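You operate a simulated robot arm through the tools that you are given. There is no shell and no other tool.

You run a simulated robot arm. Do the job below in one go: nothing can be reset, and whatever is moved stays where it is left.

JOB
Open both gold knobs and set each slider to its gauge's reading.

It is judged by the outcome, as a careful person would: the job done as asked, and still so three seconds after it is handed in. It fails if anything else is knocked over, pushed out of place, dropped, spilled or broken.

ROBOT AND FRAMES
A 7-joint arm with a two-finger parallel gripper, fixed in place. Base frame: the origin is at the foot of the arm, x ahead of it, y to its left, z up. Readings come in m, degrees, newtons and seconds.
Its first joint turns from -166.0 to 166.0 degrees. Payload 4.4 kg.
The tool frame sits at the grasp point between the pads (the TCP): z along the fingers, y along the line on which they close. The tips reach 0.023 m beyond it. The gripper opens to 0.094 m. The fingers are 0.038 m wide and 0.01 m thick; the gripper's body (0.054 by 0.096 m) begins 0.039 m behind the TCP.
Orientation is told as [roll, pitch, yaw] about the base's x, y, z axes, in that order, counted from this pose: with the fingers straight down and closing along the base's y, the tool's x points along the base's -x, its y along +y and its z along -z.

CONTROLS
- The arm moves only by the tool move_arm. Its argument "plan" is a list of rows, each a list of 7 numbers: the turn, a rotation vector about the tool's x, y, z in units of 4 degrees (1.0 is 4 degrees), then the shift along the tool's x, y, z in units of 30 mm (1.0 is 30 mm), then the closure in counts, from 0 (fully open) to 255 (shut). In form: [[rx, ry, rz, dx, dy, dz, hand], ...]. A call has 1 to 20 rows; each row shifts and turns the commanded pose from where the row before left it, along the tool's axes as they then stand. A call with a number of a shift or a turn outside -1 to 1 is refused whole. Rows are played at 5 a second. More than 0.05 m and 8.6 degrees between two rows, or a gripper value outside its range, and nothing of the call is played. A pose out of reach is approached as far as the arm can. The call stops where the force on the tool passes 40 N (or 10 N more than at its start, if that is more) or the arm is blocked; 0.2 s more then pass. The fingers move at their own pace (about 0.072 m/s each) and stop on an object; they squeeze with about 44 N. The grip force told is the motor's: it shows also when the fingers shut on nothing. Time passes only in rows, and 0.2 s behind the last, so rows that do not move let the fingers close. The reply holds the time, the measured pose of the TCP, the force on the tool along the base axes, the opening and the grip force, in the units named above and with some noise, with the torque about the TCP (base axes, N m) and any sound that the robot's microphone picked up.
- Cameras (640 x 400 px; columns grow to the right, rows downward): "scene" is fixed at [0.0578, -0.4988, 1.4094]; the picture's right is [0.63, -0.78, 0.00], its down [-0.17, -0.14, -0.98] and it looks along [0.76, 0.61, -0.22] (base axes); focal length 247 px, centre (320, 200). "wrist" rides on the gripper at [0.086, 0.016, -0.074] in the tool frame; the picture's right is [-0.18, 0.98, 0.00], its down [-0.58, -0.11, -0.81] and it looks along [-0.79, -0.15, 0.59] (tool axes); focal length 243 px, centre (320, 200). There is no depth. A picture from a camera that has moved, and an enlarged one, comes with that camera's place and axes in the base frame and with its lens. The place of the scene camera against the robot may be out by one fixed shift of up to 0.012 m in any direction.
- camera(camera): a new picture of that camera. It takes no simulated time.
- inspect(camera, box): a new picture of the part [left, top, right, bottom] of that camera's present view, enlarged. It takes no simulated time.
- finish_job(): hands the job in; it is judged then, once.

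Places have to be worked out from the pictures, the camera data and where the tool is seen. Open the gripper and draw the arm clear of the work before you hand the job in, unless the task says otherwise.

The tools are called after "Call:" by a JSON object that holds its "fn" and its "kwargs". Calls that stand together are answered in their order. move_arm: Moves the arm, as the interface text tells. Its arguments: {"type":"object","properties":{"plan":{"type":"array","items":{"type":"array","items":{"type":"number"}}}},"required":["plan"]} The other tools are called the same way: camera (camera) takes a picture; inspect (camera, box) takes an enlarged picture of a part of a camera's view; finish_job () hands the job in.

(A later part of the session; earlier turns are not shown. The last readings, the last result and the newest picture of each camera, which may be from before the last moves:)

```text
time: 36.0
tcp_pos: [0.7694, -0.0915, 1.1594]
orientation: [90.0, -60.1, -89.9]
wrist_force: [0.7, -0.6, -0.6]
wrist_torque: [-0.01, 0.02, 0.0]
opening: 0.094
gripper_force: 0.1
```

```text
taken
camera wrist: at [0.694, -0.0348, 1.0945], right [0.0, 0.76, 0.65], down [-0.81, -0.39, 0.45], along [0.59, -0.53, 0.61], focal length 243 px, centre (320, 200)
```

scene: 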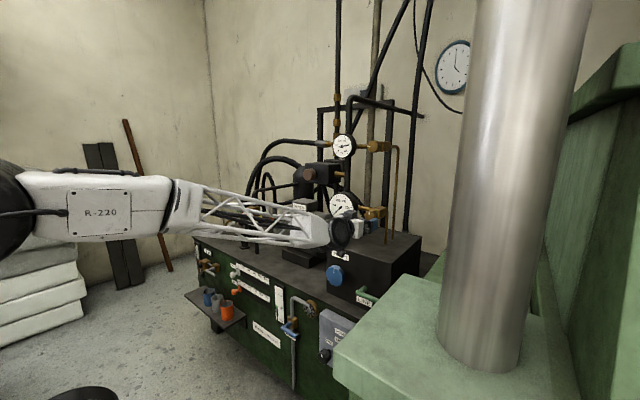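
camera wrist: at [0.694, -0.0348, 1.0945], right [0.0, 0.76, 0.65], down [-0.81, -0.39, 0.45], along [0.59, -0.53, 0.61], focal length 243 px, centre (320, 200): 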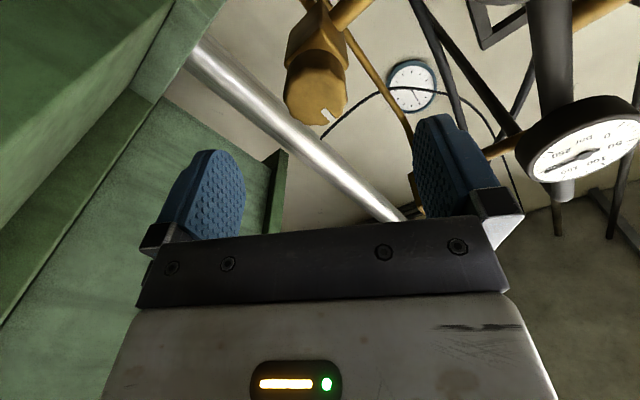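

The y reading after rolling is -0.0915, a bit off. I'll enlarge the view to measure the knob against the hand axis again.

Call:
{"fn": "inspect", "kwargs": {"camera": "wrist", "box": [240, 30, 400, 130]}}

Call:
{"fn": "move_arm", "kwargs": {"plan": [[0, 0, 0, 0, 0, 0, 0]]}}

```text
4.00 times, centred on (320, 80) of wrist
camera zoom: at [0.694, -0.0348, 1.0945], right [0.0, 0.76, 0.65], down [-0.81, -0.39, 0.45], along [0.59, -0.53, 0.61], focal length 970 px, centre (320, 680)
```

zoom: 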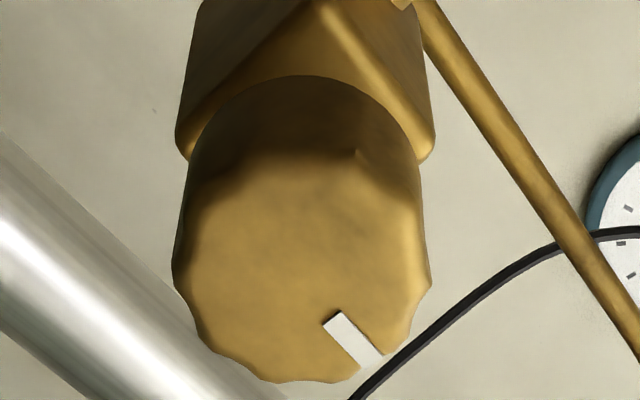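

```text
time: 36.4
tcp_pos: [0.7691, -0.0924, 1.1617]
orientation: [90.0, -60.0, -90.0]
wrist_force: [-0.5, -0.2, -0.4]
wrist_torque: [0.0, -0.02, -0.01]
opening: 0.094
gripper_force: 0.0
```

In the tool frame the knob sits 3 mm toward tool -y and is otherwise centred. I'll correct that, advance to x≈0.853 and close.

Call:
{"fn": "move_arm", "kwargs": {"plan": [[0, 0, 0, 0, -0.1, 0.4, 0], [0, 0, 0, 0, 0, 0.6, 0], [0, 0, 0, 0, 0, 0.6, 0], [0, 0, 0, 0, 0, 0.6, 0], [0, 0, 0, 0, 0, 0.6, 0], [0, 0, 0, 0, 0, 0, 0], [0, 0, 0, 0, 0, 0, 255], [0, 0, 0, 0, 0, 0, 255], [0, 0, 0, 0, 0, 0, 255], [0, 0, 0, 0, 0, 0, 255]]}}

Call:
{"fn": "camera", "kwargs": {"camera": "wrist"}}

```text
time: 38.6
tcp_pos: [0.8543, -0.0954, 1.1589]
orientation: [90.0, -60.0, -90.0]
wrist_force: [4.7, 11.6, 3.1]
wrist_torque: [0.0, 0.27, -0.42]
opening: 0.0421
gripper_force: 44.9
```

```text
taken
camera wrist: at [0.7785, -0.0377, 1.0933], right [0.0, 0.76, 0.65], down [-0.81, -0.39, 0.45], along [0.59, -0.52, 0.61], focal length 243 px, centre (320, 200)
```

wrist: 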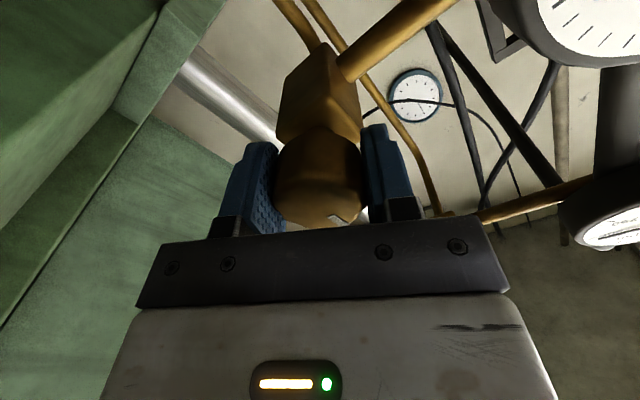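

The lower knob is gripped with small loads. I'll turn counter-clockwise, first 32° with a small y nudge, watching the forces.

Call:
{"fn": "move_arm", "kwargs": {"plan": [[0, 0, 0, 0, 0.02, 0, 255], [0, 0, -1, 0, 0, 0, 255], [0, 0, -1, 0, 0, 0, 255], [0, 0, -1, 0, 0, 0, 255], [0, 0, -1, 0, 0, 0, 255], [0, 0, -1, 0, 0, 0, 255], [0, 0, -1, 0, 0, 0, 255], [0, 0, -1, 0, 0, 0, 255], [0, 0, -1, 0, 0, 0, 255], [0, 0, 0, 0, 0, 0, 255]]}}

Call:
{"fn": "camera", "kwargs": {"camera": "wrist"}}

```text
time: 40.1
tcp_pos: [0.8536, -0.0959, 1.1584]
orientation: [89.9, -81.9, -90.1]
wrist_force: [9.9, -10.6, -1.9]
wrist_torque: [-0.01, -0.58, 0.66]
opening: 0.0419
gripper_force: 45.1
stopped in row 7: the force on the tool passed its limit at 41 N (the readings are from after the stop); the commanded pose is now the measured one
```

```text
taken
camera wrist: at [0.7784, -0.0667, 1.0768], right [0.0, 0.95, 0.32], down [-0.81, -0.19, 0.56], along [0.59, -0.26, 0.76], focal length 243 px, centre (320, 200)
```

wrist: 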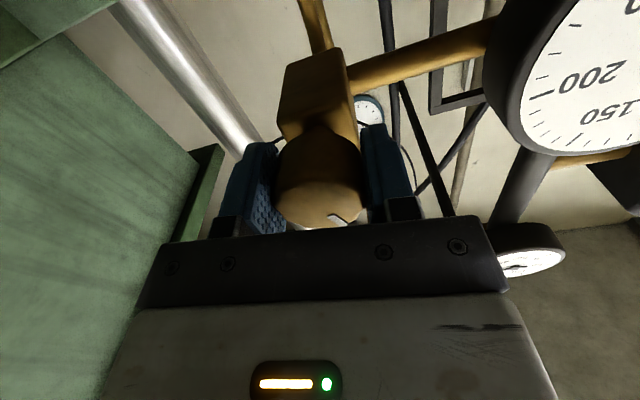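

The knob turned about 22° before off-centre loading tripped the limit. I'll ease the fingers open and re-close to reset the stress and read the offset.

Call:
{"fn": "move_arm", "kwargs": {"plan": [[0, 0, 0, 0, 0, 0, 100], [0, 0, 0, 0, 0, 0, 100], [0, 0, 0, 0, 0, 0, 100], [0, 0, 0, 0, 0, 0, 100], [0, 0, 0, 0, 0, 0, 255], [0, 0, 0, 0, 0, 0, 255], [0, 0, 0, 0, 0, 0, 255]]}}

```text
time: 41.7
tcp_pos: [0.8525, -0.0951, 1.1604]
orientation: [90.1, -81.9, -90.1]
wrist_force: [1.5, -11.1, -0.5]
wrist_torque: [0.04, -0.18, 0.54]
opening: 0.0419
gripper_force: 45.3
```

Only about 11 N in y remains. I'll shift -0.6 mm in y and keep turning in shorter strokes.

Call:
{"fn": "move_arm", "kwargs": {"plan": [[0, 0, 0, 0, -0.02, 0, 255], [0, 0, -1, 0, 0, 0, 255], [0, 0, -1, 0, 0, 0, 255], [0, 0, -1, 0, 0, 0, 255], [0, 0, -1, 0, 0, 0, 255], [0, 0, -1, 0, 0, 0, 255], [0, 0, 0, 0, 0, 0, 255]]}}

```text
time: 43.3
tcp_pos: [0.8532, -0.0948, 1.1592]
orientation: [-89.9, -78.1, 89.9]
wrist_force: [16.1, -3.1, -3.6]
wrist_torque: [0.04, -0.9, 0.56]
opening: 0.0417
gripper_force: 45.3
```

That went smoothly, for 42° in all. I'll continue turning.

Call:
{"fn": "move_arm", "kwargs": {"plan": [[0, 0, -1, 0, 0, 0, 255], [0, 0, -1, 0, 0, 0, 255], [0, 0, -1, 0, 0, 0, 255], [0, 0, -1, 0, 0, 0, 255], [0, 0, -1, 0, 0, 0, 255], [0, 0, -1, 0, 0, 0, 255], [0, 0, 0, 0, 0, 0, 255]]}}

Call:
{"fn": "camera", "kwargs": {"camera": "wrist"}}

```text
time: 43.7
tcp_pos: [0.8539, -0.0935, 1.1602]
orientation: [-88.9, -75.4, 89.6]
wrist_force: [-0.9, 11.6, -0.1]
wrist_torque: [-0.01, -0.02, -1.03]
opening: 0.0421
gripper_force: 44.8
out of reach, approached as far as the arm can: row 1
stopped in row 1: the force on the tool passed its limit at 50 N (the readings are from after the stop); the commanded pose is now the measured one
```

```text
taken
camera wrist: at [0.7778, -0.102, 1.0728], right [-0.01, 1.0, -0.07], down [-0.8, 0.03, 0.59], along [0.59, 0.06, 0.8], focal length 243 px, centre (320, 200)
```

wrist: 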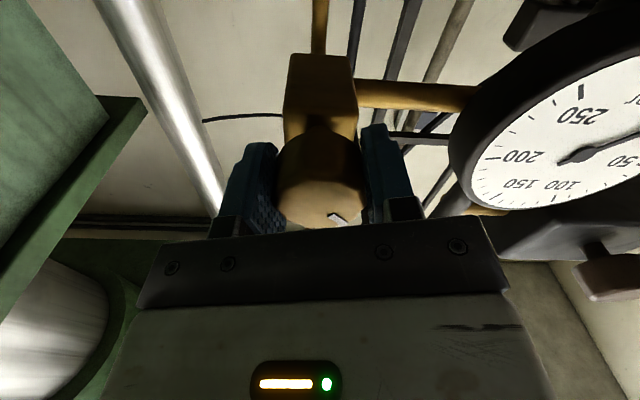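

A wrist joint limit stops further roll here (about -14°). I'll check the lower gauge in this view before regripping.

Call:
{"fn": "inspect", "kwargs": {"camera": "wrist", "box": [440, 40, 640, 220]}}

Call:
{"fn": "inspect", "kwargs": {"camera": "scene", "box": [300, 120, 420, 255]}}

```text
2.22 times, centred on (540, 130) of wrist
camera zoom: at [0.7778, -0.102, 1.0728], right [-0.01, 1.0, -0.07], down [-0.8, 0.03, 0.59], along [0.59, 0.06, 0.8], focal length 539 px, centre (-169, 356)
```

zoom: 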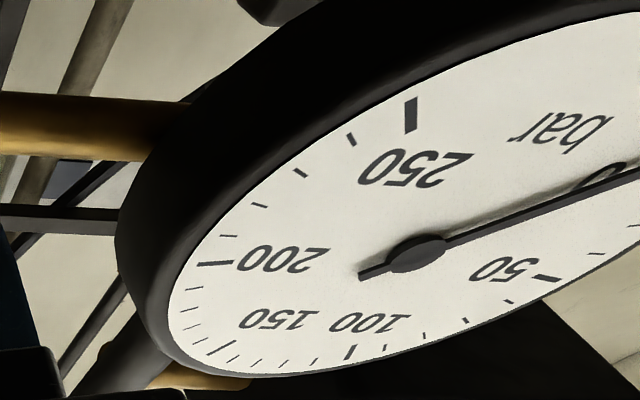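

```text
2.96 times, centred on (360, 188) of scene
camera zoom: at [0.0578, -0.4988, 1.4094], right [0.63, -0.78, 0.0], down [-0.17, -0.14, -0.98], along [0.76, 0.61, -0.22], focal length 733 px, centre (202, 237)
```

zoom: 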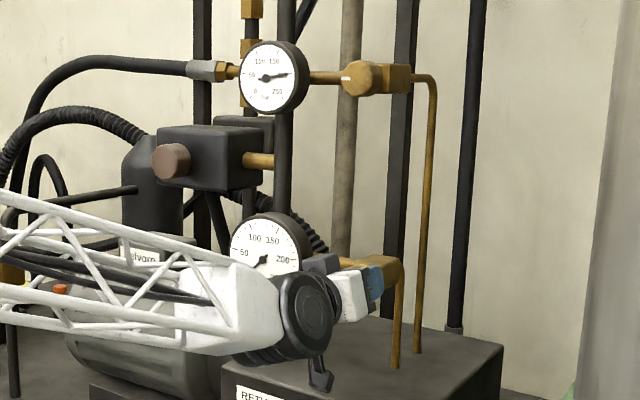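

The gauge still reads 0 after about 44°, so more turning is needed. I'll open the fingers around the knob, roll back by about 60° to a fresh angle and check position before regripping.

Call:
{"fn": "move_arm", "kwargs": {"plan": [[0, 0, 0, 0, 0, 0, 0], [0, 0, 0, 0, 0, 0, 0], [0, 0, 0, 0, 0, 0, 0], [0, 0, 1, 0, 0, 0, 0], [0, 0, 1, 0, 0, 0, 0], [0, 0, 1, 0, 0, 0, 0], [0, 0, 1, 0, 0, 0, 0], [0, 0, 1, 0, 0, 0, 0], [0, 0, 1, 0, 0, 0, 0], [0, 0, 1, 0, 0, 0, 0], [0, 0, 1, 0, 0, 0, 0], [0, 0, 1, 0, 0, 0, 0], [0, 0, 1, 0, 0, 0, 0], [0, 0, 1, 0, 0, 0, 0], [0, 0, 1, 0, 0, 0, 0], [0, 0, 1, 0, 0, 0, 0], [0, 0, 1, 0, 0, 0, 0], [0, 0, 0, 0, 0, 0, 0]]}}

Call:
{"fn": "camera", "kwargs": {"camera": "wrist"}}

```text
time: 47.5
tcp_pos: [0.8526, -0.0966, 1.1608]
orientation: [89.6, -48.5, -89.1]
wrist_force: [-1.2, -0.3, -0.7]
wrist_torque: [0.01, -0.02, -0.01]
opening: 0.094
gripper_force: 0.0
```

```text
taken
camera wrist: at [0.7771, -0.0275, 1.107], right [0.0, 0.61, 0.79], down [-0.8, -0.47, 0.37], along [0.6, -0.63, 0.49], focal length 243 px, centre (320, 200)
```

wrist: 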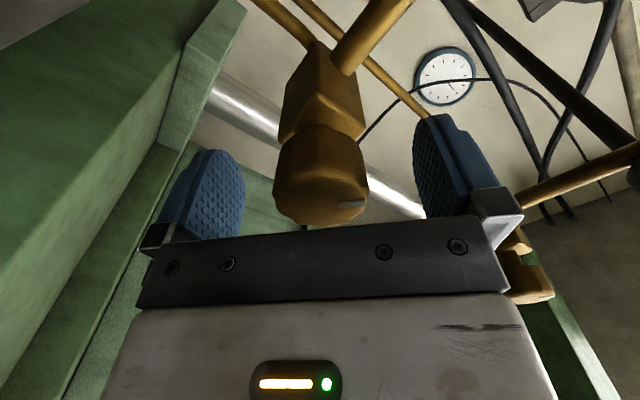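

Now at roll +41.5°, still around the knob. I'll roll about 20° further for a longer stroke.

Call:
{"fn": "move_arm", "kwargs": {"plan": [[0, 0, 1, 0, 0, 0, 0], [0, 0, 1, 0, 0, 0, 0], [0, 0, 1, 0, 0, 0, 0], [0, 0, 1, 0, 0, 0, 0], [0, 0, 1, 0, 0, 0, 0], [0, 0, 0, 0, 0, 0, 0]]}}

Call:
{"fn": "inspect", "kwargs": {"camera": "wrist", "box": [150, 80, 490, 240]}}

```text
time: 48.9
tcp_pos: [0.852, -0.0963, 1.1602]
orientation: [89.7, -28.6, -89.4]
wrist_force: [0.0, 0.1, -0.2]
wrist_torque: [0.0, 0.0, 0.02]
opening: 0.0942
gripper_force: 0.0
```

```text
1.88 times, centred on (320, 160) of wrist
camera zoom: at [0.7766, -0.0129, 1.1337], right [0.0, 0.31, 0.95], down [-0.8, -0.57, 0.19], along [0.6, -0.76, 0.25], focal length 457 px, centre (320, 275)
```

zoom: 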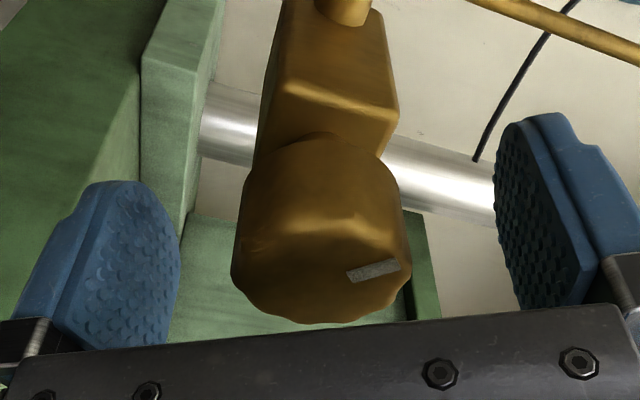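

Centred within about 1.5 mm at roll +61°. I'll correct that, grip and turn counter-clockwise by 24° first.

Call:
{"fn": "move_arm", "kwargs": {"plan": [[0, 0, 0, 0.044, 0.024, 0, 0], [0, 0, 0, 0, 0, 0, 255], [0, 0, 0, 0, 0, 0, 255], [0, 0, 0, 0, 0, 0, 255], [0, 0, 0, 0, 0, 0, 255], [0, 0, -1, 0, 0, 0, 255], [0, 0, -1, 0, 0, 0, 255], [0, 0, -1, 0, 0, 0, 255], [0, 0, -1, 0, 0, 0, 255], [0, 0, -1, 0, 0, 0, 255], [0, 0, -1, 0, 0, 0, 255], [0, 0, 0, 0, 0, 0, 255]]}}

Call:
{"fn": "camera", "kwargs": {"camera": "wrist"}}

```text
time: 51.5
tcp_pos: [0.8515, -0.0926, 1.1598]
orientation: [89.6, -52.5, -89.1]
wrist_force: [-14.2, -6.7, -5.1]
wrist_torque: [-0.01, 0.82, -0.64]
opening: 0.0419
gripper_force: 44.8
```

```text
taken
camera wrist: at [0.7768, -0.0302, 1.1015], right [0.0, 0.67, 0.74], down [-0.8, -0.45, 0.4], along [0.6, -0.59, 0.54], focal length 243 px, centre (320, 200)
```

wrist: 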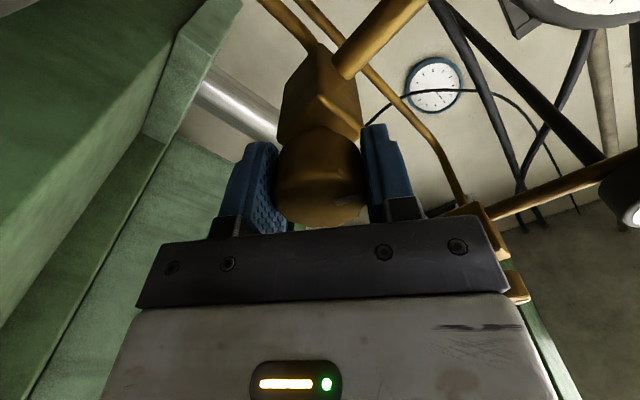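

Good progress with moderate forces, for about 68° turned so far. I'll continue another 24°.

Call:
{"fn": "move_arm", "kwargs": {"plan": [[0, 0, -1, 0, 0, 0, 255], [0, 0, -1, 0, 0, 0, 255], [0, 0, -1, 0, 0, 0, 255], [0, 0, -1, 0, 0, 0, 255], [0, 0, -1, 0, 0, 0, 255], [0, 0, -1, 0, 0, 0, 255], [0, 0, 0, 0, 0, 0, 255]]}}

Call:
{"fn": "camera", "kwargs": {"camera": "wrist"}}

```text
time: 53.1
tcp_pos: [0.8533, -0.0946, 1.1592]
orientation: [88.6, -76.6, -88.1]
wrist_force: [-19.7, -31.0, -8.2]
wrist_torque: [0.46, 0.24, -1.1]
opening: 0.0421
gripper_force: 44.5
```

```text
taken
camera wrist: at [0.7771, -0.0597, 1.0794], right [-0.01, 0.91, 0.41], down [-0.8, -0.25, 0.54], along [0.6, -0.32, 0.73], focal length 243 px, centre (320, 200)
```

wrist: 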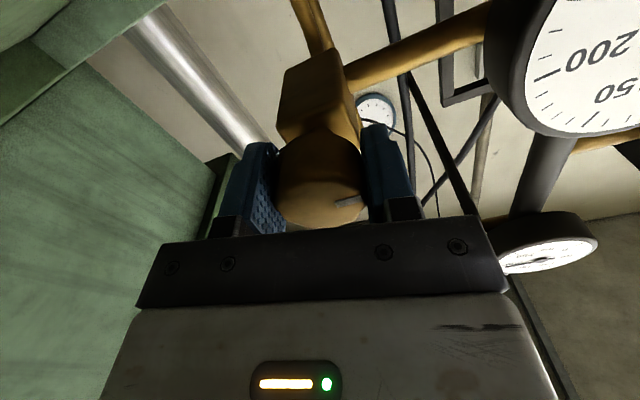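

Torque about the knob axis has risen to 0.46 N·m at about 92°, so the knob has reached its stop, and the upper knob at 88° is also essentially fully open. I'll release and back off along -x to view the gauges.

Call:
{"fn": "move_arm", "kwargs": {"plan": [[0, 0, 0, 0, 0, 0, 0], [0, 0, 0, 0, 0, 0, 0], [0, 0, 0, 0, 0, 0, 0], [0, 0, 0, 0, 0, -0.5, 0], [0, 0, 0, 0, 0, -0.8, 0], [0, 0, 0, 0, 0, -0.8, 0], [0, 0, 0, 0, 0, -0.7, 0], [0, 0, 0, 0, 0, 0, 0]]}}

Call:
{"fn": "camera", "kwargs": {"camera": "wrist"}}

Call:
{"fn": "inspect", "kwargs": {"camera": "scene", "box": [300, 120, 420, 255]}}

```text
time: 54.9
tcp_pos: [0.769, -0.0948, 1.161]
orientation: [88.8, -76.5, -88.4]
wrist_force: [-0.3, -0.7, -0.7]
wrist_torque: [0.02, -0.01, 0.01]
opening: 0.0942
gripper_force: 0.1
```

```text
taken
camera wrist: at [0.6935, -0.0602, 1.0806], right [-0.01, 0.91, 0.41], down [-0.8, -0.25, 0.54], along [0.6, -0.32, 0.73], focal length 243 px, centre (320, 200)
```

wrist: 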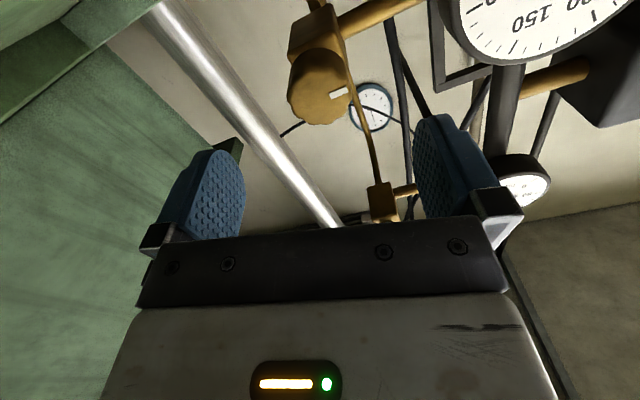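

```text
2.96 times, centred on (360, 188) of scene
camera zoom: at [0.0578, -0.4988, 1.4094], right [0.63, -0.78, 0.0], down [-0.17, -0.14, -0.98], along [0.76, 0.61, -0.22], focal length 733 px, centre (202, 237)
```

zoom: 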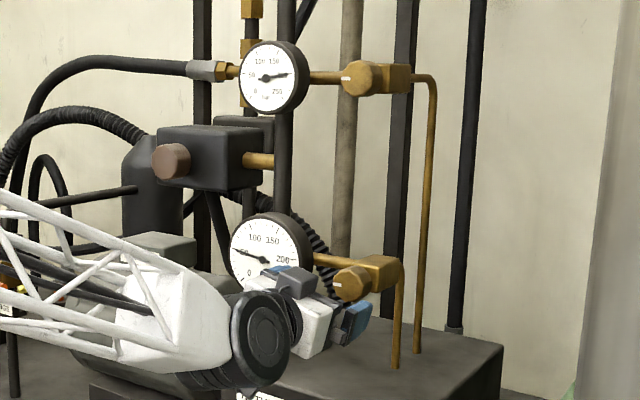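

The lower gauge now reads near 50 and both marks point to 9 o'clock. I'll level the roll, go up and retreat to get face-on views of both gauges.

Call:
{"fn": "move_arm", "kwargs": {"plan": [[0, 0, -1, 0, 0, 0, 0], [0, 0, -1, 0, 0, 0, 0], [0, 0, -1, 0, 0, 0, 0], [0, 0, 0, -1, 0, 0, 0], [0, 0, 0, -1, 0, 0, 0], [0, 0, 0, -1, 0, 0, 0], [0, 0, 0, -1, 0, 0, 0], [0, 0, 0, -1, 0, 0, 0], [0, 0, 0, -1, 0, 0, 0], [0, 0, 0, -1, 0, 0, 0], [0, 0, 0, -0.5, 0, 0, 0], [0, 0, 0, 0, 0, -1, 0], [0, 0, 0, 0, 0, -1, 0], [0, 0, 0, 0, 0, -1, 0], [0, 0, 0, 0, 0, 0, 0]]}}

```text
time: 58.1
tcp_pos: [0.6799, -0.1006, 1.3852]
orientation: [79.4, -88.5, -79.0]
wrist_force: [-0.5, 0.4, -0.5]
wrist_torque: [0.02, -0.01, 0.01]
opening: 0.0942
gripper_force: 0.1
```

Now I'll pitch the tool back down to about 38°, with a slight retreat and rise, so the wrist camera looks horizontally at the gauges.

Call:
{"fn": "move_arm", "kwargs": {"plan": [[0, 1, 0, -0.2, 0.25, -0.38, 0], [0, 1, 0, -0.173, 0.25, -0.393, 0], [0, 1, 0, -0.145, 0.25, -0.404, 0], [0, 1, 0, -0.117, 0.25, -0.413, 0], [0, 1, 0, -0.087, 0.25, -0.42, 0], [0, 1, 0, -0.058, 0.25, -0.426, 0], [0, 1, 0, -0.028, 0.25, -0.429, 0], [0, 1, 0, 0, 0.25, -0.429, 0], [0, 1, 0, 0.032, 0.25, -0.428, 0], [0, 1, 0, 0.062, 0.25, -0.425, 0], [0, 1, 0, 0.091, 0.25, -0.42, 0], [0, 1, 0, 0.12, 0.25, -0.412, 0], [0, 1, 0, 0.149, 0.25, -0.403, 0], [0, 0, 0, 0, 0, 0, 0]]}}

Call:
{"fn": "camera", "kwargs": {"camera": "wrist"}}

Call:
{"fn": "camera", "kwargs": {"camera": "scene"}}

```text
time: 61.1
tcp_pos: [0.5312, -0.0074, 1.4654]
orientation: [1.8, -37.6, -0.5]
wrist_force: [0.1, 0.0, 0.6]
wrist_torque: [-0.04, -0.03, 0.0]
opening: 0.0939
gripper_force: 0.1
```

```text
taken
camera wrist: at [0.4169, 0.0076, 1.4726], right [0.14, 0.98, 0.14], down [-0.03, -0.13, 0.99], along [0.99, -0.14, 0.01], focal length 243 px, centre (320, 200)
```

wrist: 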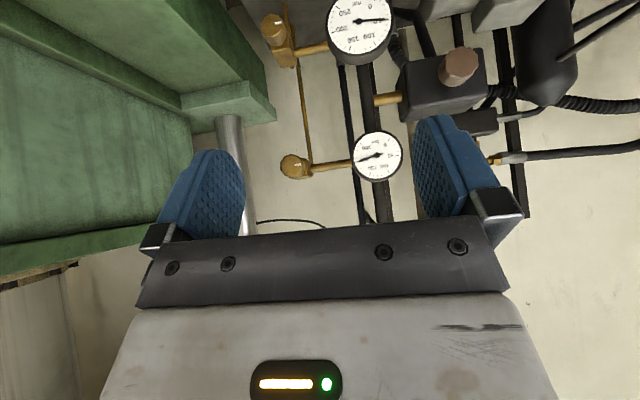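

```text
taken
```

scene: 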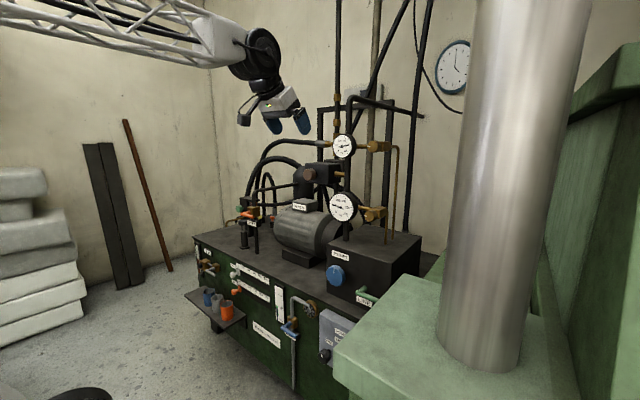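

Both gauges are visible in the wrist view and unobstructed in the scene view. I'll enlarge each for an exact reading.

Call:
{"fn": "inspect", "kwargs": {"camera": "wrist", "box": [345, 125, 411, 187]}}

Call:
{"fn": "inspect", "kwargs": {"camera": "wrist", "box": [320, 0, 400, 70]}}

Call:
{"fn": "inspect", "kwargs": {"camera": "scene", "box": [325, 128, 365, 162]}}

Call:
{"fn": "inspect", "kwargs": {"camera": "scene", "box": [322, 186, 366, 226]}}

```text
6.45 times, centred on (378, 156) of wrist
camera zoom: at [0.4169, 0.0076, 1.4726], right [0.14, 0.98, 0.14], down [-0.03, -0.13, 0.99], along [0.99, -0.14, 0.01], focal length 1565 px, centre (-54, 484)
```

zoom: 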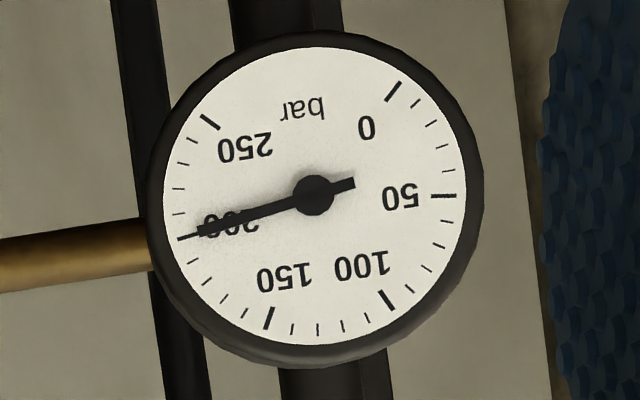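

```text
5.71 times, centred on (360, 35) of wrist
camera zoom: at [0.4169, 0.0076, 1.4726], right [0.14, 0.98, 0.14], down [-0.03, -0.13, 0.99], along [0.99, -0.14, 0.01], focal length 1386 px, centre (91, 1143)
```

zoom: 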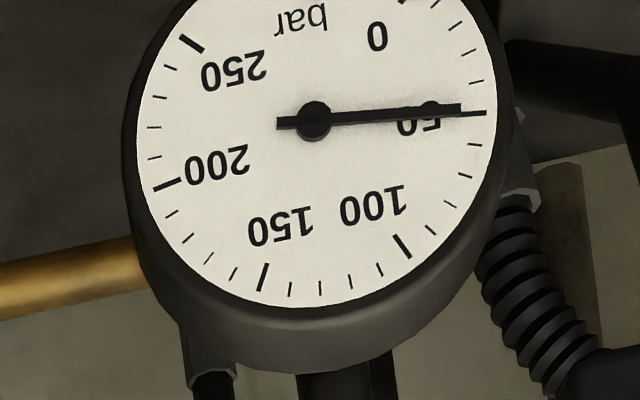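

```text
11.76 times, centred on (345, 145) of scene
camera zoom: at [0.0578, -0.4988, 1.4094], right [0.63, -0.78, 0.0], down [-0.17, -0.14, -0.98], along [0.76, 0.61, -0.22], focal length 2910 px, centre (26, 847)
```

zoom: 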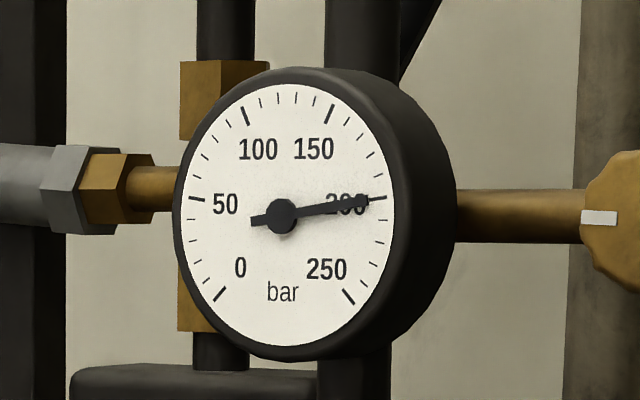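

```text
10.00 times, centred on (344, 206) of scene
camera zoom: at [0.0578, -0.4988, 1.4094], right [0.63, -0.78, 0.0], down [-0.17, -0.14, -0.98], along [0.76, 0.61, -0.22], focal length 2473 px, centre (80, 140)
```

zoom: 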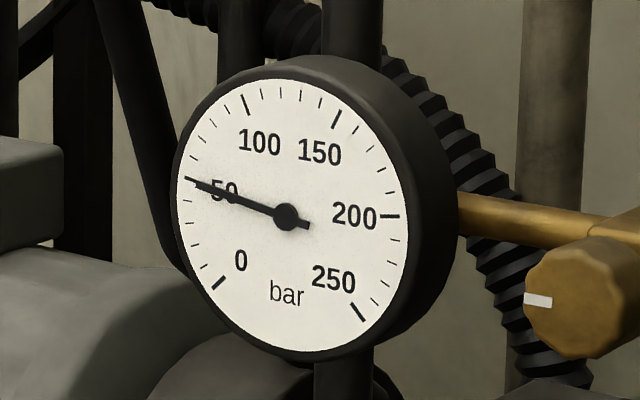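

The upper gauge reads about 200 and the lower about 50. I'll lower the camera for a more face-on view of the lower gauge to remove parallax.

Call:
{"fn": "move_arm", "kwargs": {"plan": [[0, 0, 0, 0.678, 0.3, 0.88, 0], [0, 0, 0, 0.678, 0.3, 0.88, 0], [0, 0, 0, 0.678, 0.3, 0.88, 0], [0, 0, 0, 0.678, 0.3, 0.88, 0], [0, 0, 0, 0.678, 0.3, 0.88, 0], [0, 0, 0, 0.678, 0.3, 0.88, 0], [0, 0, 0, 0, 0, 0, 0]]}}

Call:
{"fn": "camera", "kwargs": {"camera": "wrist"}}

```text
time: 62.7
tcp_pos: [0.5322, 0.0504, 1.2659]
orientation: [1.7, -37.7, -0.6]
wrist_force: [-0.7, -0.9, -0.5]
wrist_torque: [0.03, 0.02, -0.02]
opening: 0.0941
gripper_force: 0.1
```

```text
taken
camera wrist: at [0.4177, 0.0656, 1.2735], right [0.14, 0.98, 0.14], down [-0.03, -0.13, 0.99], along [0.99, -0.14, 0.01], focal length 243 px, centre (320, 200)
```

wrist: 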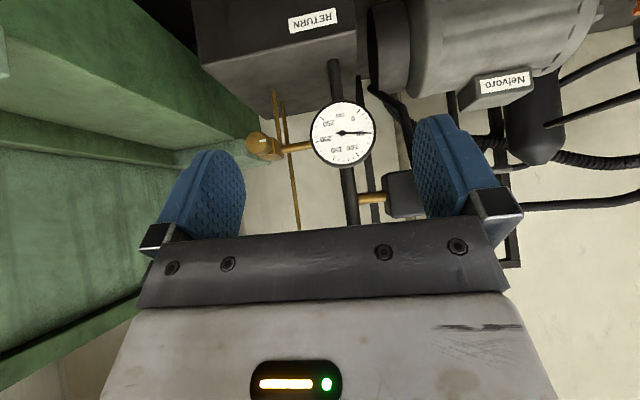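

I'll enlarge the lower gauge from this nearly face-on viewpoint.

Call:
{"fn": "inspect", "kwargs": {"camera": "wrist", "box": [306, 98, 380, 168]}}

Call:
{"fn": "inspect", "kwargs": {"camera": "wrist", "box": [340, 115, 380, 150]}}

Call:
{"fn": "inspect", "kwargs": {"camera": "scene", "box": [348, 136, 364, 148]}}

Call:
{"fn": "inspect", "kwargs": {"camera": "scene", "box": [336, 196, 356, 216]}}

```text
5.71 times, centred on (343, 133) of wrist
camera zoom: at [0.4177, 0.0656, 1.2735], right [0.14, 0.98, 0.14], down [-0.03, -0.13, 0.99], along [0.99, -0.14, 0.01], focal length 1386 px, centre (189, 583)
```

zoom: 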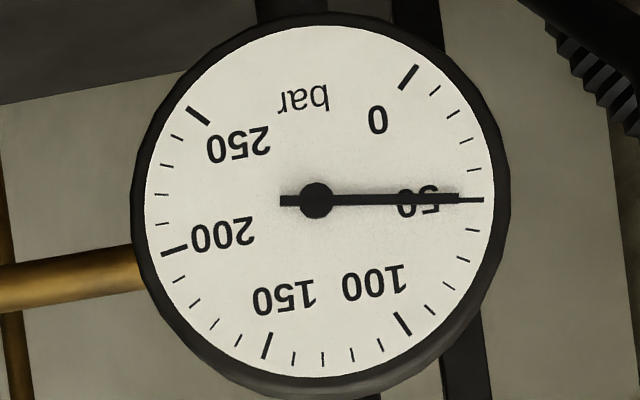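

```text
11.43 times, centred on (360, 132) of wrist
camera zoom: at [0.4177, 0.0656, 1.2735], right [0.14, 0.98, 0.14], down [-0.03, -0.13, 0.99], along [0.99, -0.14, 0.01], focal length 2773 px, centre (-137, 971)
```

zoom: 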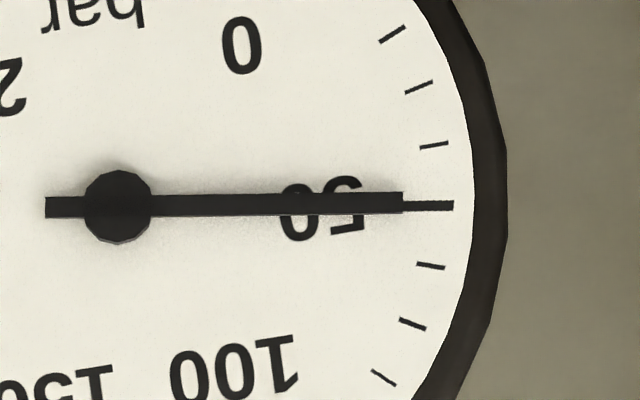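

```text
16.00 times, centred on (356, 142) of scene
camera zoom: at [0.0578, -0.4988, 1.4094], right [0.63, -0.78, 0.0], down [-0.17, -0.14, -0.98], along [0.76, 0.61, -0.22], focal length 3957 px, centre (-256, 1128)
```

zoom: 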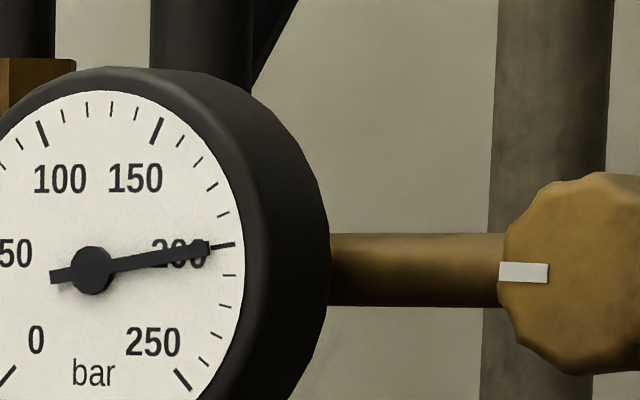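

```text
16.00 times, centred on (346, 206) of scene
camera zoom: at [0.0578, -0.4988, 1.4094], right [0.63, -0.78, 0.0], down [-0.17, -0.14, -0.98], along [0.76, 0.61, -0.22], focal length 3957 px, centre (-96, 104)
```

zoom: 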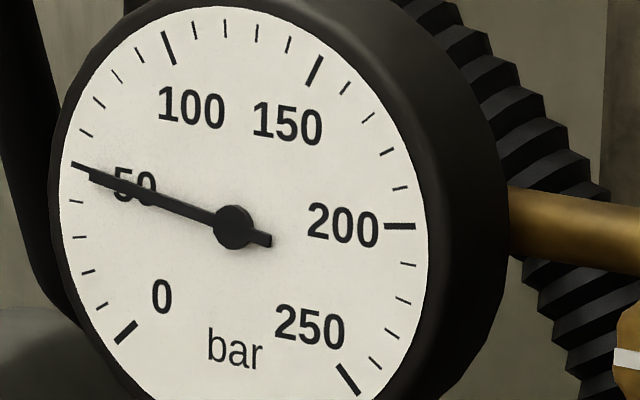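

The lower (BIG) gauge reads 50 and the upper (SMALL) gauge reads 200, both within about a bar. Now I'll move across to the slider panel on the left, stopping well in front of it for a close look.

Call:
{"fn": "move_arm", "kwargs": {"plan": [[0, 0, 0, 0.532, 0.917, 0.466, 0], [0, 0, 0, 0.532, 0.917, 0.466, 0], [0, 0, 0, 0.532, 0.917, 0.466, 0], [0, 0, 0, 0.532, 0.917, 0.466, 0], [0, 0, 0, 0.532, 0.917, 0.466, 0], [0, 0, 0, 0.532, 0.917, 0.466, 0], [0, 0, 0, 0.532, 0.917, 0.466, 0], [0, 0, 0, 0.532, 0.917, 0.466, 0], [0, 0, 0, 0.532, 0.917, 0.466, 0], [0, 0, 0, 0.532, 0.917, 0.466, 0], [0, 0, 0, 0.532, 0.917, 0.466, 0], [0, 0, 0, 0.532, 0.917, 0.466, 0], [0, 0, 0, 0.532, 0.917, 0.466, 0], [0, 0, 0, 0.532, 0.917, 0.466, 0], [0, 0, 0, 0.532, 0.917, 0.466, 0], [0, 0, 0, 0.532, 0.917, 0.466, 0], [0, 0, 0, 0.532, 0.917, 0.466, 0], [0, 0, 0, 0.532, 0.917, 0.466, 0], [0, 0, 0, 0.532, 0.917, 0.466, 0], [0, 0, 0, 0, 0, 0, 0]]}}

Call:
{"fn": "camera", "kwargs": {"camera": "wrist"}}

Call:
{"fn": "camera", "kwargs": {"camera": "scene"}}

```text
time: 66.9
tcp_pos: [0.4481, 0.5857, 0.8867]
orientation: [1.8, -37.7, -0.7]
wrist_force: [0.3, 0.3, 0.2]
wrist_torque: [-0.05, 0.02, 0.0]
opening: 0.0939
gripper_force: 0.1
```

```text
taken
camera wrist: at [0.334, 0.5985, 0.8922], right [0.14, 0.98, 0.14], down [-0.03, -0.13, 0.99], along [0.99, -0.14, 0.01], focal length 243 px, centre (320, 200)
```

wrist: 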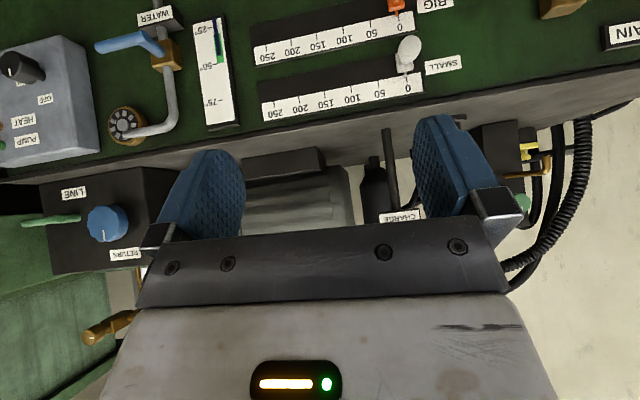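

```text
taken
```

scene: 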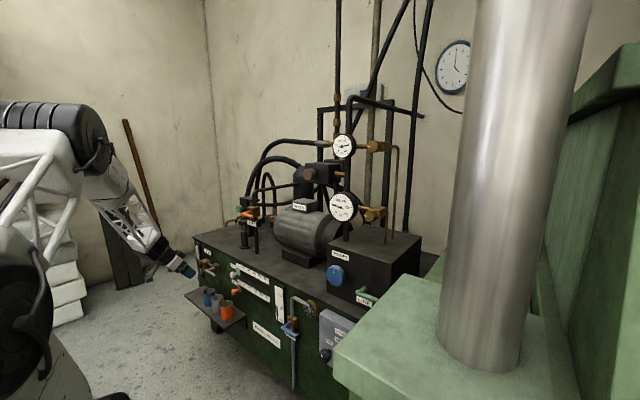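

The panel is now in clear view. I'll enlarge the slider area for exact geometry.

Call:
{"fn": "inspect", "kwargs": {"camera": "wrist", "box": [240, 0, 480, 130]}}

Call:
{"fn": "inspect", "kwargs": {"camera": "wrist", "box": [360, 0, 470, 110]}}

```text
2.67 times, centred on (360, 65) of wrist
camera zoom: at [0.334, 0.5985, 0.8922], right [0.14, 0.98, 0.14], down [-0.03, -0.13, 0.99], along [0.99, -0.14, 0.01], focal length 647 px, centre (213, 560)
```

zoom: 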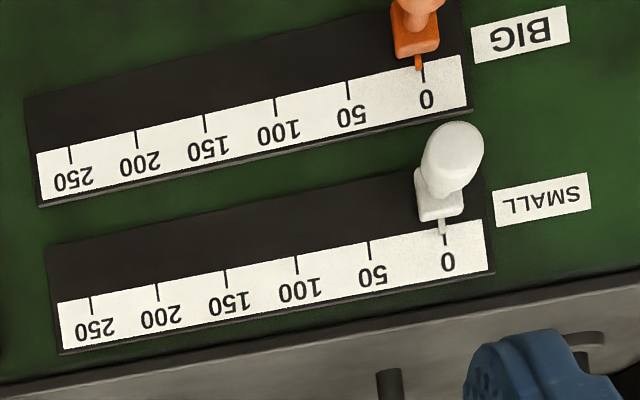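

```text
3.64 times, centred on (415, 55) of wrist
camera zoom: at [0.334, 0.5985, 0.8922], right [0.14, 0.98, 0.14], down [-0.03, -0.13, 0.99], along [0.99, -0.14, 0.01], focal length 882 px, centre (-26, 727)
```

zoom: 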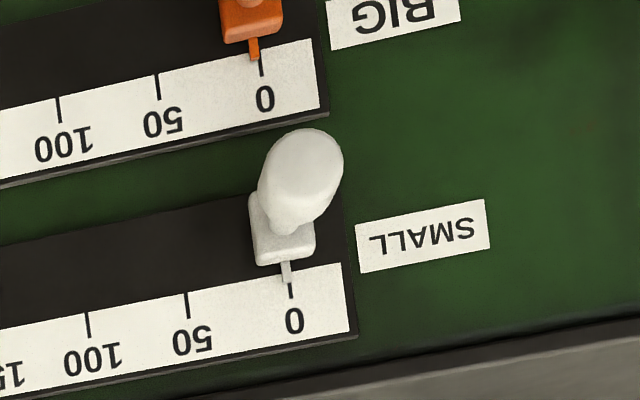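

The scales work out at 1 mm per bar with 0 at y≈0.7195, and the white cap centre is at (0.751, 0.720, 0.676), about 37 mm across. White must travel 200 mm toward -y and orange 50 mm. I'll move to a pre-grasp above and in front of the white cap.

Call:
{"fn": "move_arm", "kwargs": {"plan": [[0.34, 0, 0, -0.51, 0.601, 0.967, 0], [0, 0, 0, -0.51, 0.601, 0.967, 0], [0, 0, 0, -0.51, 0.601, 0.967, 0], [0, 0, 0, -0.51, 0.601, 0.967, 0], [0, 0, 0, -0.51, 0.601, 0.967, 0], [0, 0, 0, -0.51, 0.601, 0.967, 0], [0, 0, 0, -0.51, 0.601, 0.967, 0], [0, 0, 0, 0, 0, 0, 0]]}}

Call:
{"fn": "camera", "kwargs": {"camera": "wrist"}}

Call:
{"fn": "inspect", "kwargs": {"camera": "scene", "box": [140, 200, 300, 340]}}

```text
time: 68.7
tcp_pos: [0.6587, 0.7079, 0.7905]
orientation: [0.5, -37.6, -0.5]
wrist_force: [0.0, 0.0, -1.2]
wrist_torque: [-0.02, 0.0, -0.01]
opening: 0.0942
gripper_force: 0.0
```

```text
taken
camera wrist: at [0.5443, 0.7254, 0.7975], right [0.15, 0.98, 0.12], down [-0.03, -0.11, 0.99], along [0.99, -0.15, 0.02], focal length 243 px, centre (320, 200)
```

wrist: 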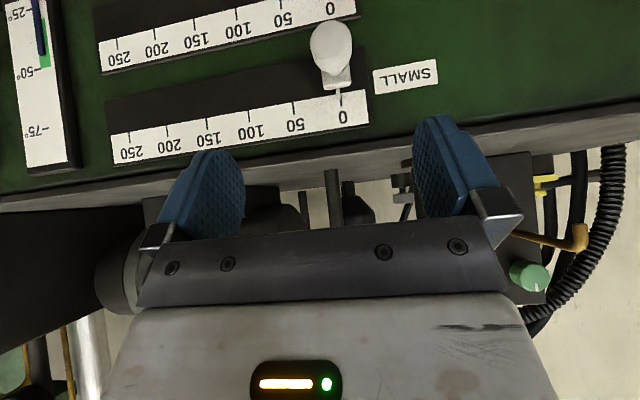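

```text
2.86 times, centred on (220, 270) of scene
camera zoom: at [0.0578, -0.4988, 1.4094], right [0.63, -0.78, 0.0], down [-0.17, -0.14, -0.98], along [0.76, 0.61, -0.22], focal length 707 px, centre (606, 0)
```

zoom: 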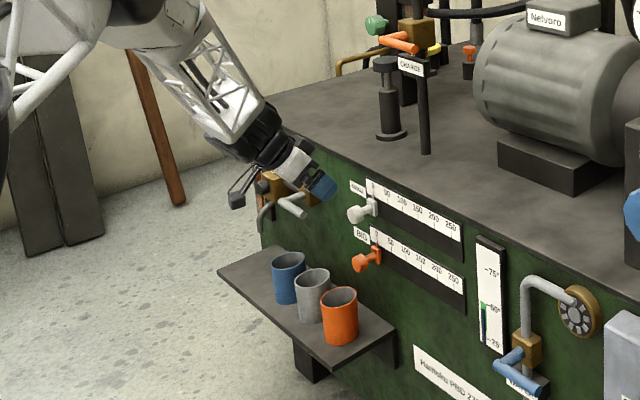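

The pre-grasp looks good: the cap lies between the finger lines and the cups are well below. I'll enlarge for a precise cap position relative to the hand.

Call:
{"fn": "inspect", "kwargs": {"camera": "wrist", "box": [270, 10, 400, 110]}}

```text
4.00 times, centred on (335, 60) of wrist
camera zoom: at [0.5443, 0.7254, 0.7975], right [0.15, 0.98, 0.12], down [-0.03, -0.11, 0.99], along [0.99, -0.15, 0.02], focal length 970 px, centre (260, 760)
```

zoom: 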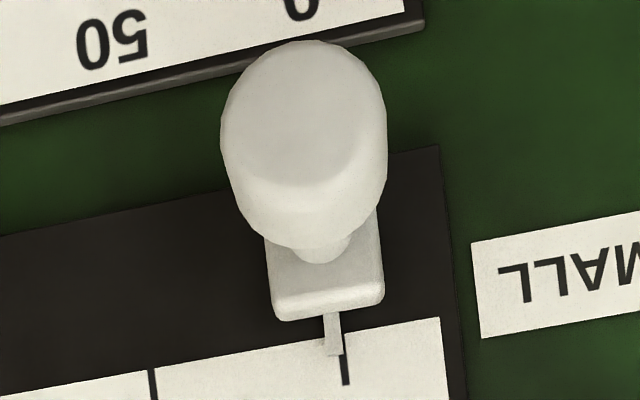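

The cap centre resolves to about (0.7485, 0.719, 0.676), 35 mm across. I'll correct y by +10 mm and go down the tool axis 144 mm so the fingers straddle the cap.

Call:
{"fn": "move_arm", "kwargs": {"plan": [[0, 0, 0, 0.02, 0.167, 0.4, 0], [0, 0, 0, 0.02, 0.166, 0.8, 0], [0, 0, 0, 0, 0, 0.8, 0], [0, 0, 0, 0, 0, 0.8, 0], [0, 0, 0, 0, 0, 0.8, 0], [0, 0, 0, 0, 0, 0.8, 0], [0, 0, 0, 0, 0, 0.4, 0], [0, 0, 0, 0, 0, 0, 0]]}}

Call:
{"fn": "camera", "kwargs": {"camera": "wrist"}}

Call:
{"fn": "inspect", "kwargs": {"camera": "scene", "box": [180, 230, 300, 320]}}

```text
time: 70.5
tcp_pos: [0.7463, 0.7198, 0.6758]
orientation: [0.5, -37.7, -0.5]
wrist_force: [0.8, -0.1, -0.6]
wrist_torque: [0.01, 0.02, -0.01]
opening: 0.0943
gripper_force: 0.1
```

```text
taken
camera wrist: at [0.6315, 0.7355, 0.6829], right [0.15, 0.98, 0.12], down [-0.03, -0.11, 0.99], along [0.99, -0.15, 0.02], focal length 243 px, centre (320, 200)
```

wrist: 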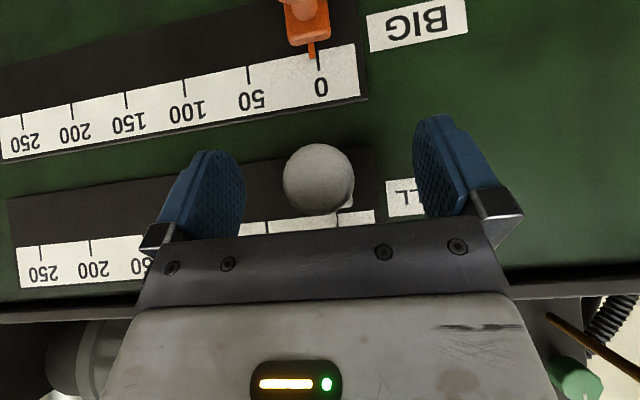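

```text
4.44 times, centred on (240, 275) of scene
camera zoom: at [0.0578, -0.4988, 1.4094], right [0.63, -0.78, 0.0], down [-0.17, -0.14, -0.98], along [0.76, 0.61, -0.22], focal length 1099 px, centre (676, -133)
```

zoom: 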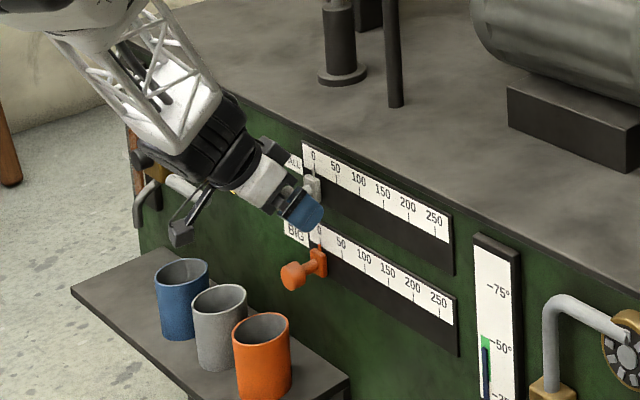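

The cap is centred between the fingers. I'll close to about a 40 mm gap (loose straddle, no squeeze) and start moving the slider toward -y, first 60 mm while watching the force.

Call:
{"fn": "move_arm", "kwargs": {"plan": [[0, 0, 0, 0, 0, 0, 147], [0, 0, 0, 0, 0, 0, 147], [0, 0, 0, 0, 0, 0, 147], [0, 0, 0, 0, -0.5, 0, 147], [0, 0, 0, 0, -0.5, 0, 147], [0, 0, 0, 0, -0.5, 0, 147], [0, 0, 0, 0, -0.5, 0, 147], [0, 0, 0, 0, 0, 0, 147]]}}

Call:
{"fn": "camera", "kwargs": {"camera": "wrist"}}

```text
time: 72.3
tcp_pos: [0.746, 0.6587, 0.6763]
orientation: [0.5, -37.7, -0.5]
wrist_force: [0.8, 1.5, 0.1]
wrist_torque: [0.02, 0.02, 0.01]
opening: 0.0405
gripper_force: 0.8
```

```text
taken
camera wrist: at [0.632, 0.6756, 0.6828], right [0.15, 0.98, 0.12], down [-0.03, -0.11, 0.99], along [0.99, -0.15, 0.02], focal length 243 px, centre (320, 200)
```

wrist: 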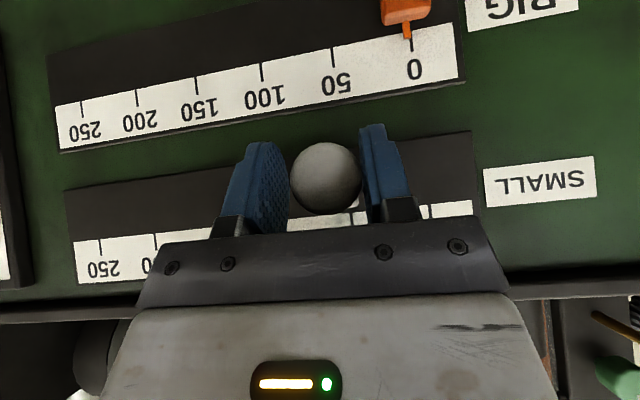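

The slider follows with only 1.5 N. I'll continue about 138 mm and ease off at the end, stopping just short of 200 to check.

Call:
{"fn": "move_arm", "kwargs": {"plan": [[0, 0, 0, 0, -0.5, 0, 147], [0, 0, 0, 0, -0.5, 0, 147], [0, 0, 0, 0, -0.5, 0, 147], [0, 0, 0, 0, -0.5, 0, 147], [0, 0, 0, 0, -0.5, 0, 147], [0, 0, 0, 0, -0.5, 0, 147], [0, 0, 0, 0, -0.5, 0, 147], [0, 0, 0, 0, -0.5, 0, 147], [0, 0, 0, 0, -0.3, 0, 147], [0, 0, 0, 0, -0.2, 0, 147], [0, 0, 0, 0, -0.1, 0, 147], [0, 0, 0, 0, 0, 0, 147]]}}

Call:
{"fn": "camera", "kwargs": {"camera": "wrist"}}

Call:
{"fn": "inspect", "kwargs": {"camera": "scene", "box": [220, 240, 300, 310]}}

```text
time: 74.9
tcp_pos: [0.7437, 0.5204, 0.6741]
orientation: [0.5, -37.7, -0.5]
wrist_force: [-0.5, 0.7, -0.9]
wrist_torque: [-0.03, -0.02, 0.01]
opening: 0.04
gripper_force: 0.2
```

```text
taken
camera wrist: at [0.6293, 0.5377, 0.681], right [0.15, 0.98, 0.12], down [-0.03, -0.11, 0.99], along [0.99, -0.15, 0.02], focal length 243 px, centre (320, 200)
```

wrist: 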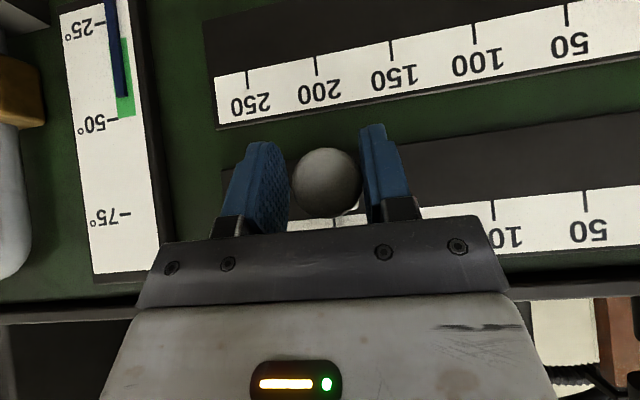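

```text
5.71 times, centred on (260, 275) of scene
camera zoom: at [0.0578, -0.4988, 1.4094], right [0.63, -0.78, 0.0], down [-0.17, -0.14, -0.98], along [0.76, 0.61, -0.22], focal length 1413 px, centre (663, -229)
```

zoom: 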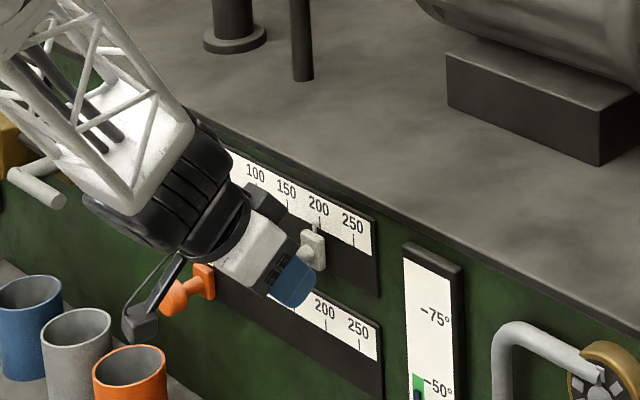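

The slider is close to 200. I'll enlarge the scene view around the pointer to read it.

Call:
{"fn": "inspect", "kwargs": {"camera": "scene", "box": [256, 258, 288, 284]}}

Call:
{"fn": "inspect", "kwargs": {"camera": "wrist", "box": [280, 140, 400, 240]}}

```text
15.38 times, centred on (272, 271) of scene
camera zoom: at [0.0578, -0.4988, 1.4094], right [0.63, -0.78, 0.0], down [-0.17, -0.14, -0.98], along [0.76, 0.61, -0.22], focal length 3805 px, centre (1058, -892)
```

zoom: 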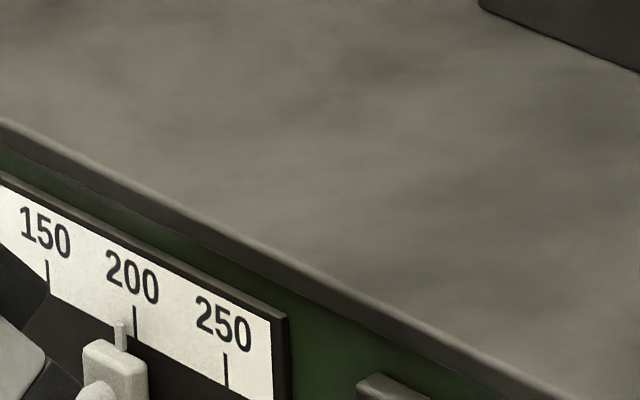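

```text
4.00 times, centred on (340, 190) of wrist
camera zoom: at [0.6293, 0.5377, 0.681], right [0.15, 0.98, 0.12], down [-0.03, -0.11, 0.99], along [0.99, -0.15, 0.02], focal length 970 px, centre (240, 240)
```

zoom: 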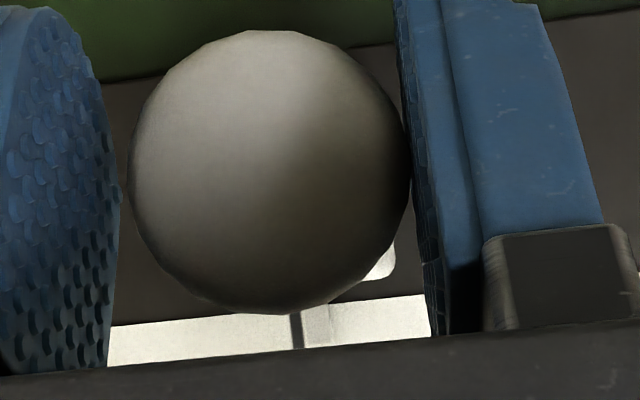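

The pointer is about 3.5 mm short of the 200 tick (about 196.5). I'll nudge another 3.5 mm and recheck.

Call:
{"fn": "move_arm", "kwargs": {"plan": [[0, 0, 0, 0, -0.06, 0, 147], [0, 0, 0, 0, -0.055, 0, 147], [0, 0, 0, 0, 0, 0, 147]]}}

Call:
{"fn": "inspect", "kwargs": {"camera": "wrist", "box": [280, 140, 400, 240]}}

Call:
{"fn": "inspect", "kwargs": {"camera": "scene", "box": [244, 262, 276, 288]}}

```text
time: 75.7
tcp_pos: [0.7446, 0.5166, 0.6741]
orientation: [0.4, -37.7, -0.6]
wrist_force: [0.7, 1.0, 1.8]
wrist_torque: [0.02, -0.04, 0.01]
opening: 0.0401
gripper_force: 0.3
```

```text
4.00 times, centred on (340, 190) of wrist
camera zoom: at [0.6299, 0.5342, 0.6815], right [0.15, 0.98, 0.12], down [-0.03, -0.11, 0.99], along [0.99, -0.15, 0.02], focal length 970 px, centre (240, 240)
```

zoom: 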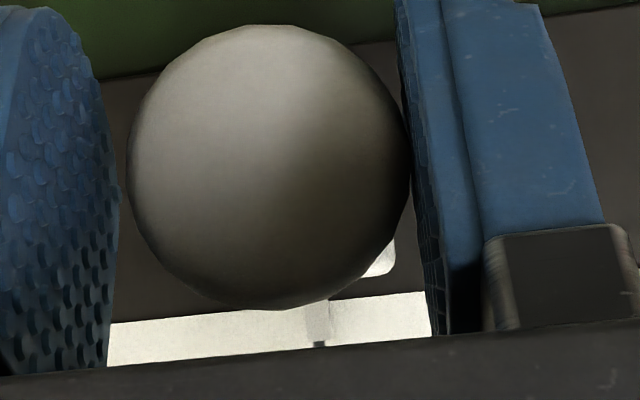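

```text
15.38 times, centred on (260, 275) of scene
camera zoom: at [0.0578, -0.4988, 1.4094], right [0.63, -0.78, 0.0], down [-0.17, -0.14, -0.98], along [0.76, 0.61, -0.22], focal length 3805 px, centre (1243, -954)
```

zoom: 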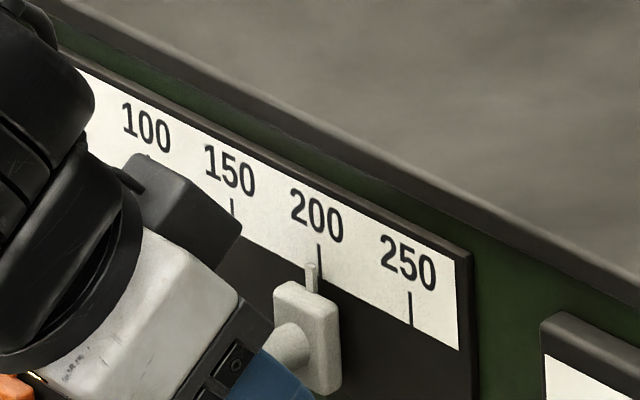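

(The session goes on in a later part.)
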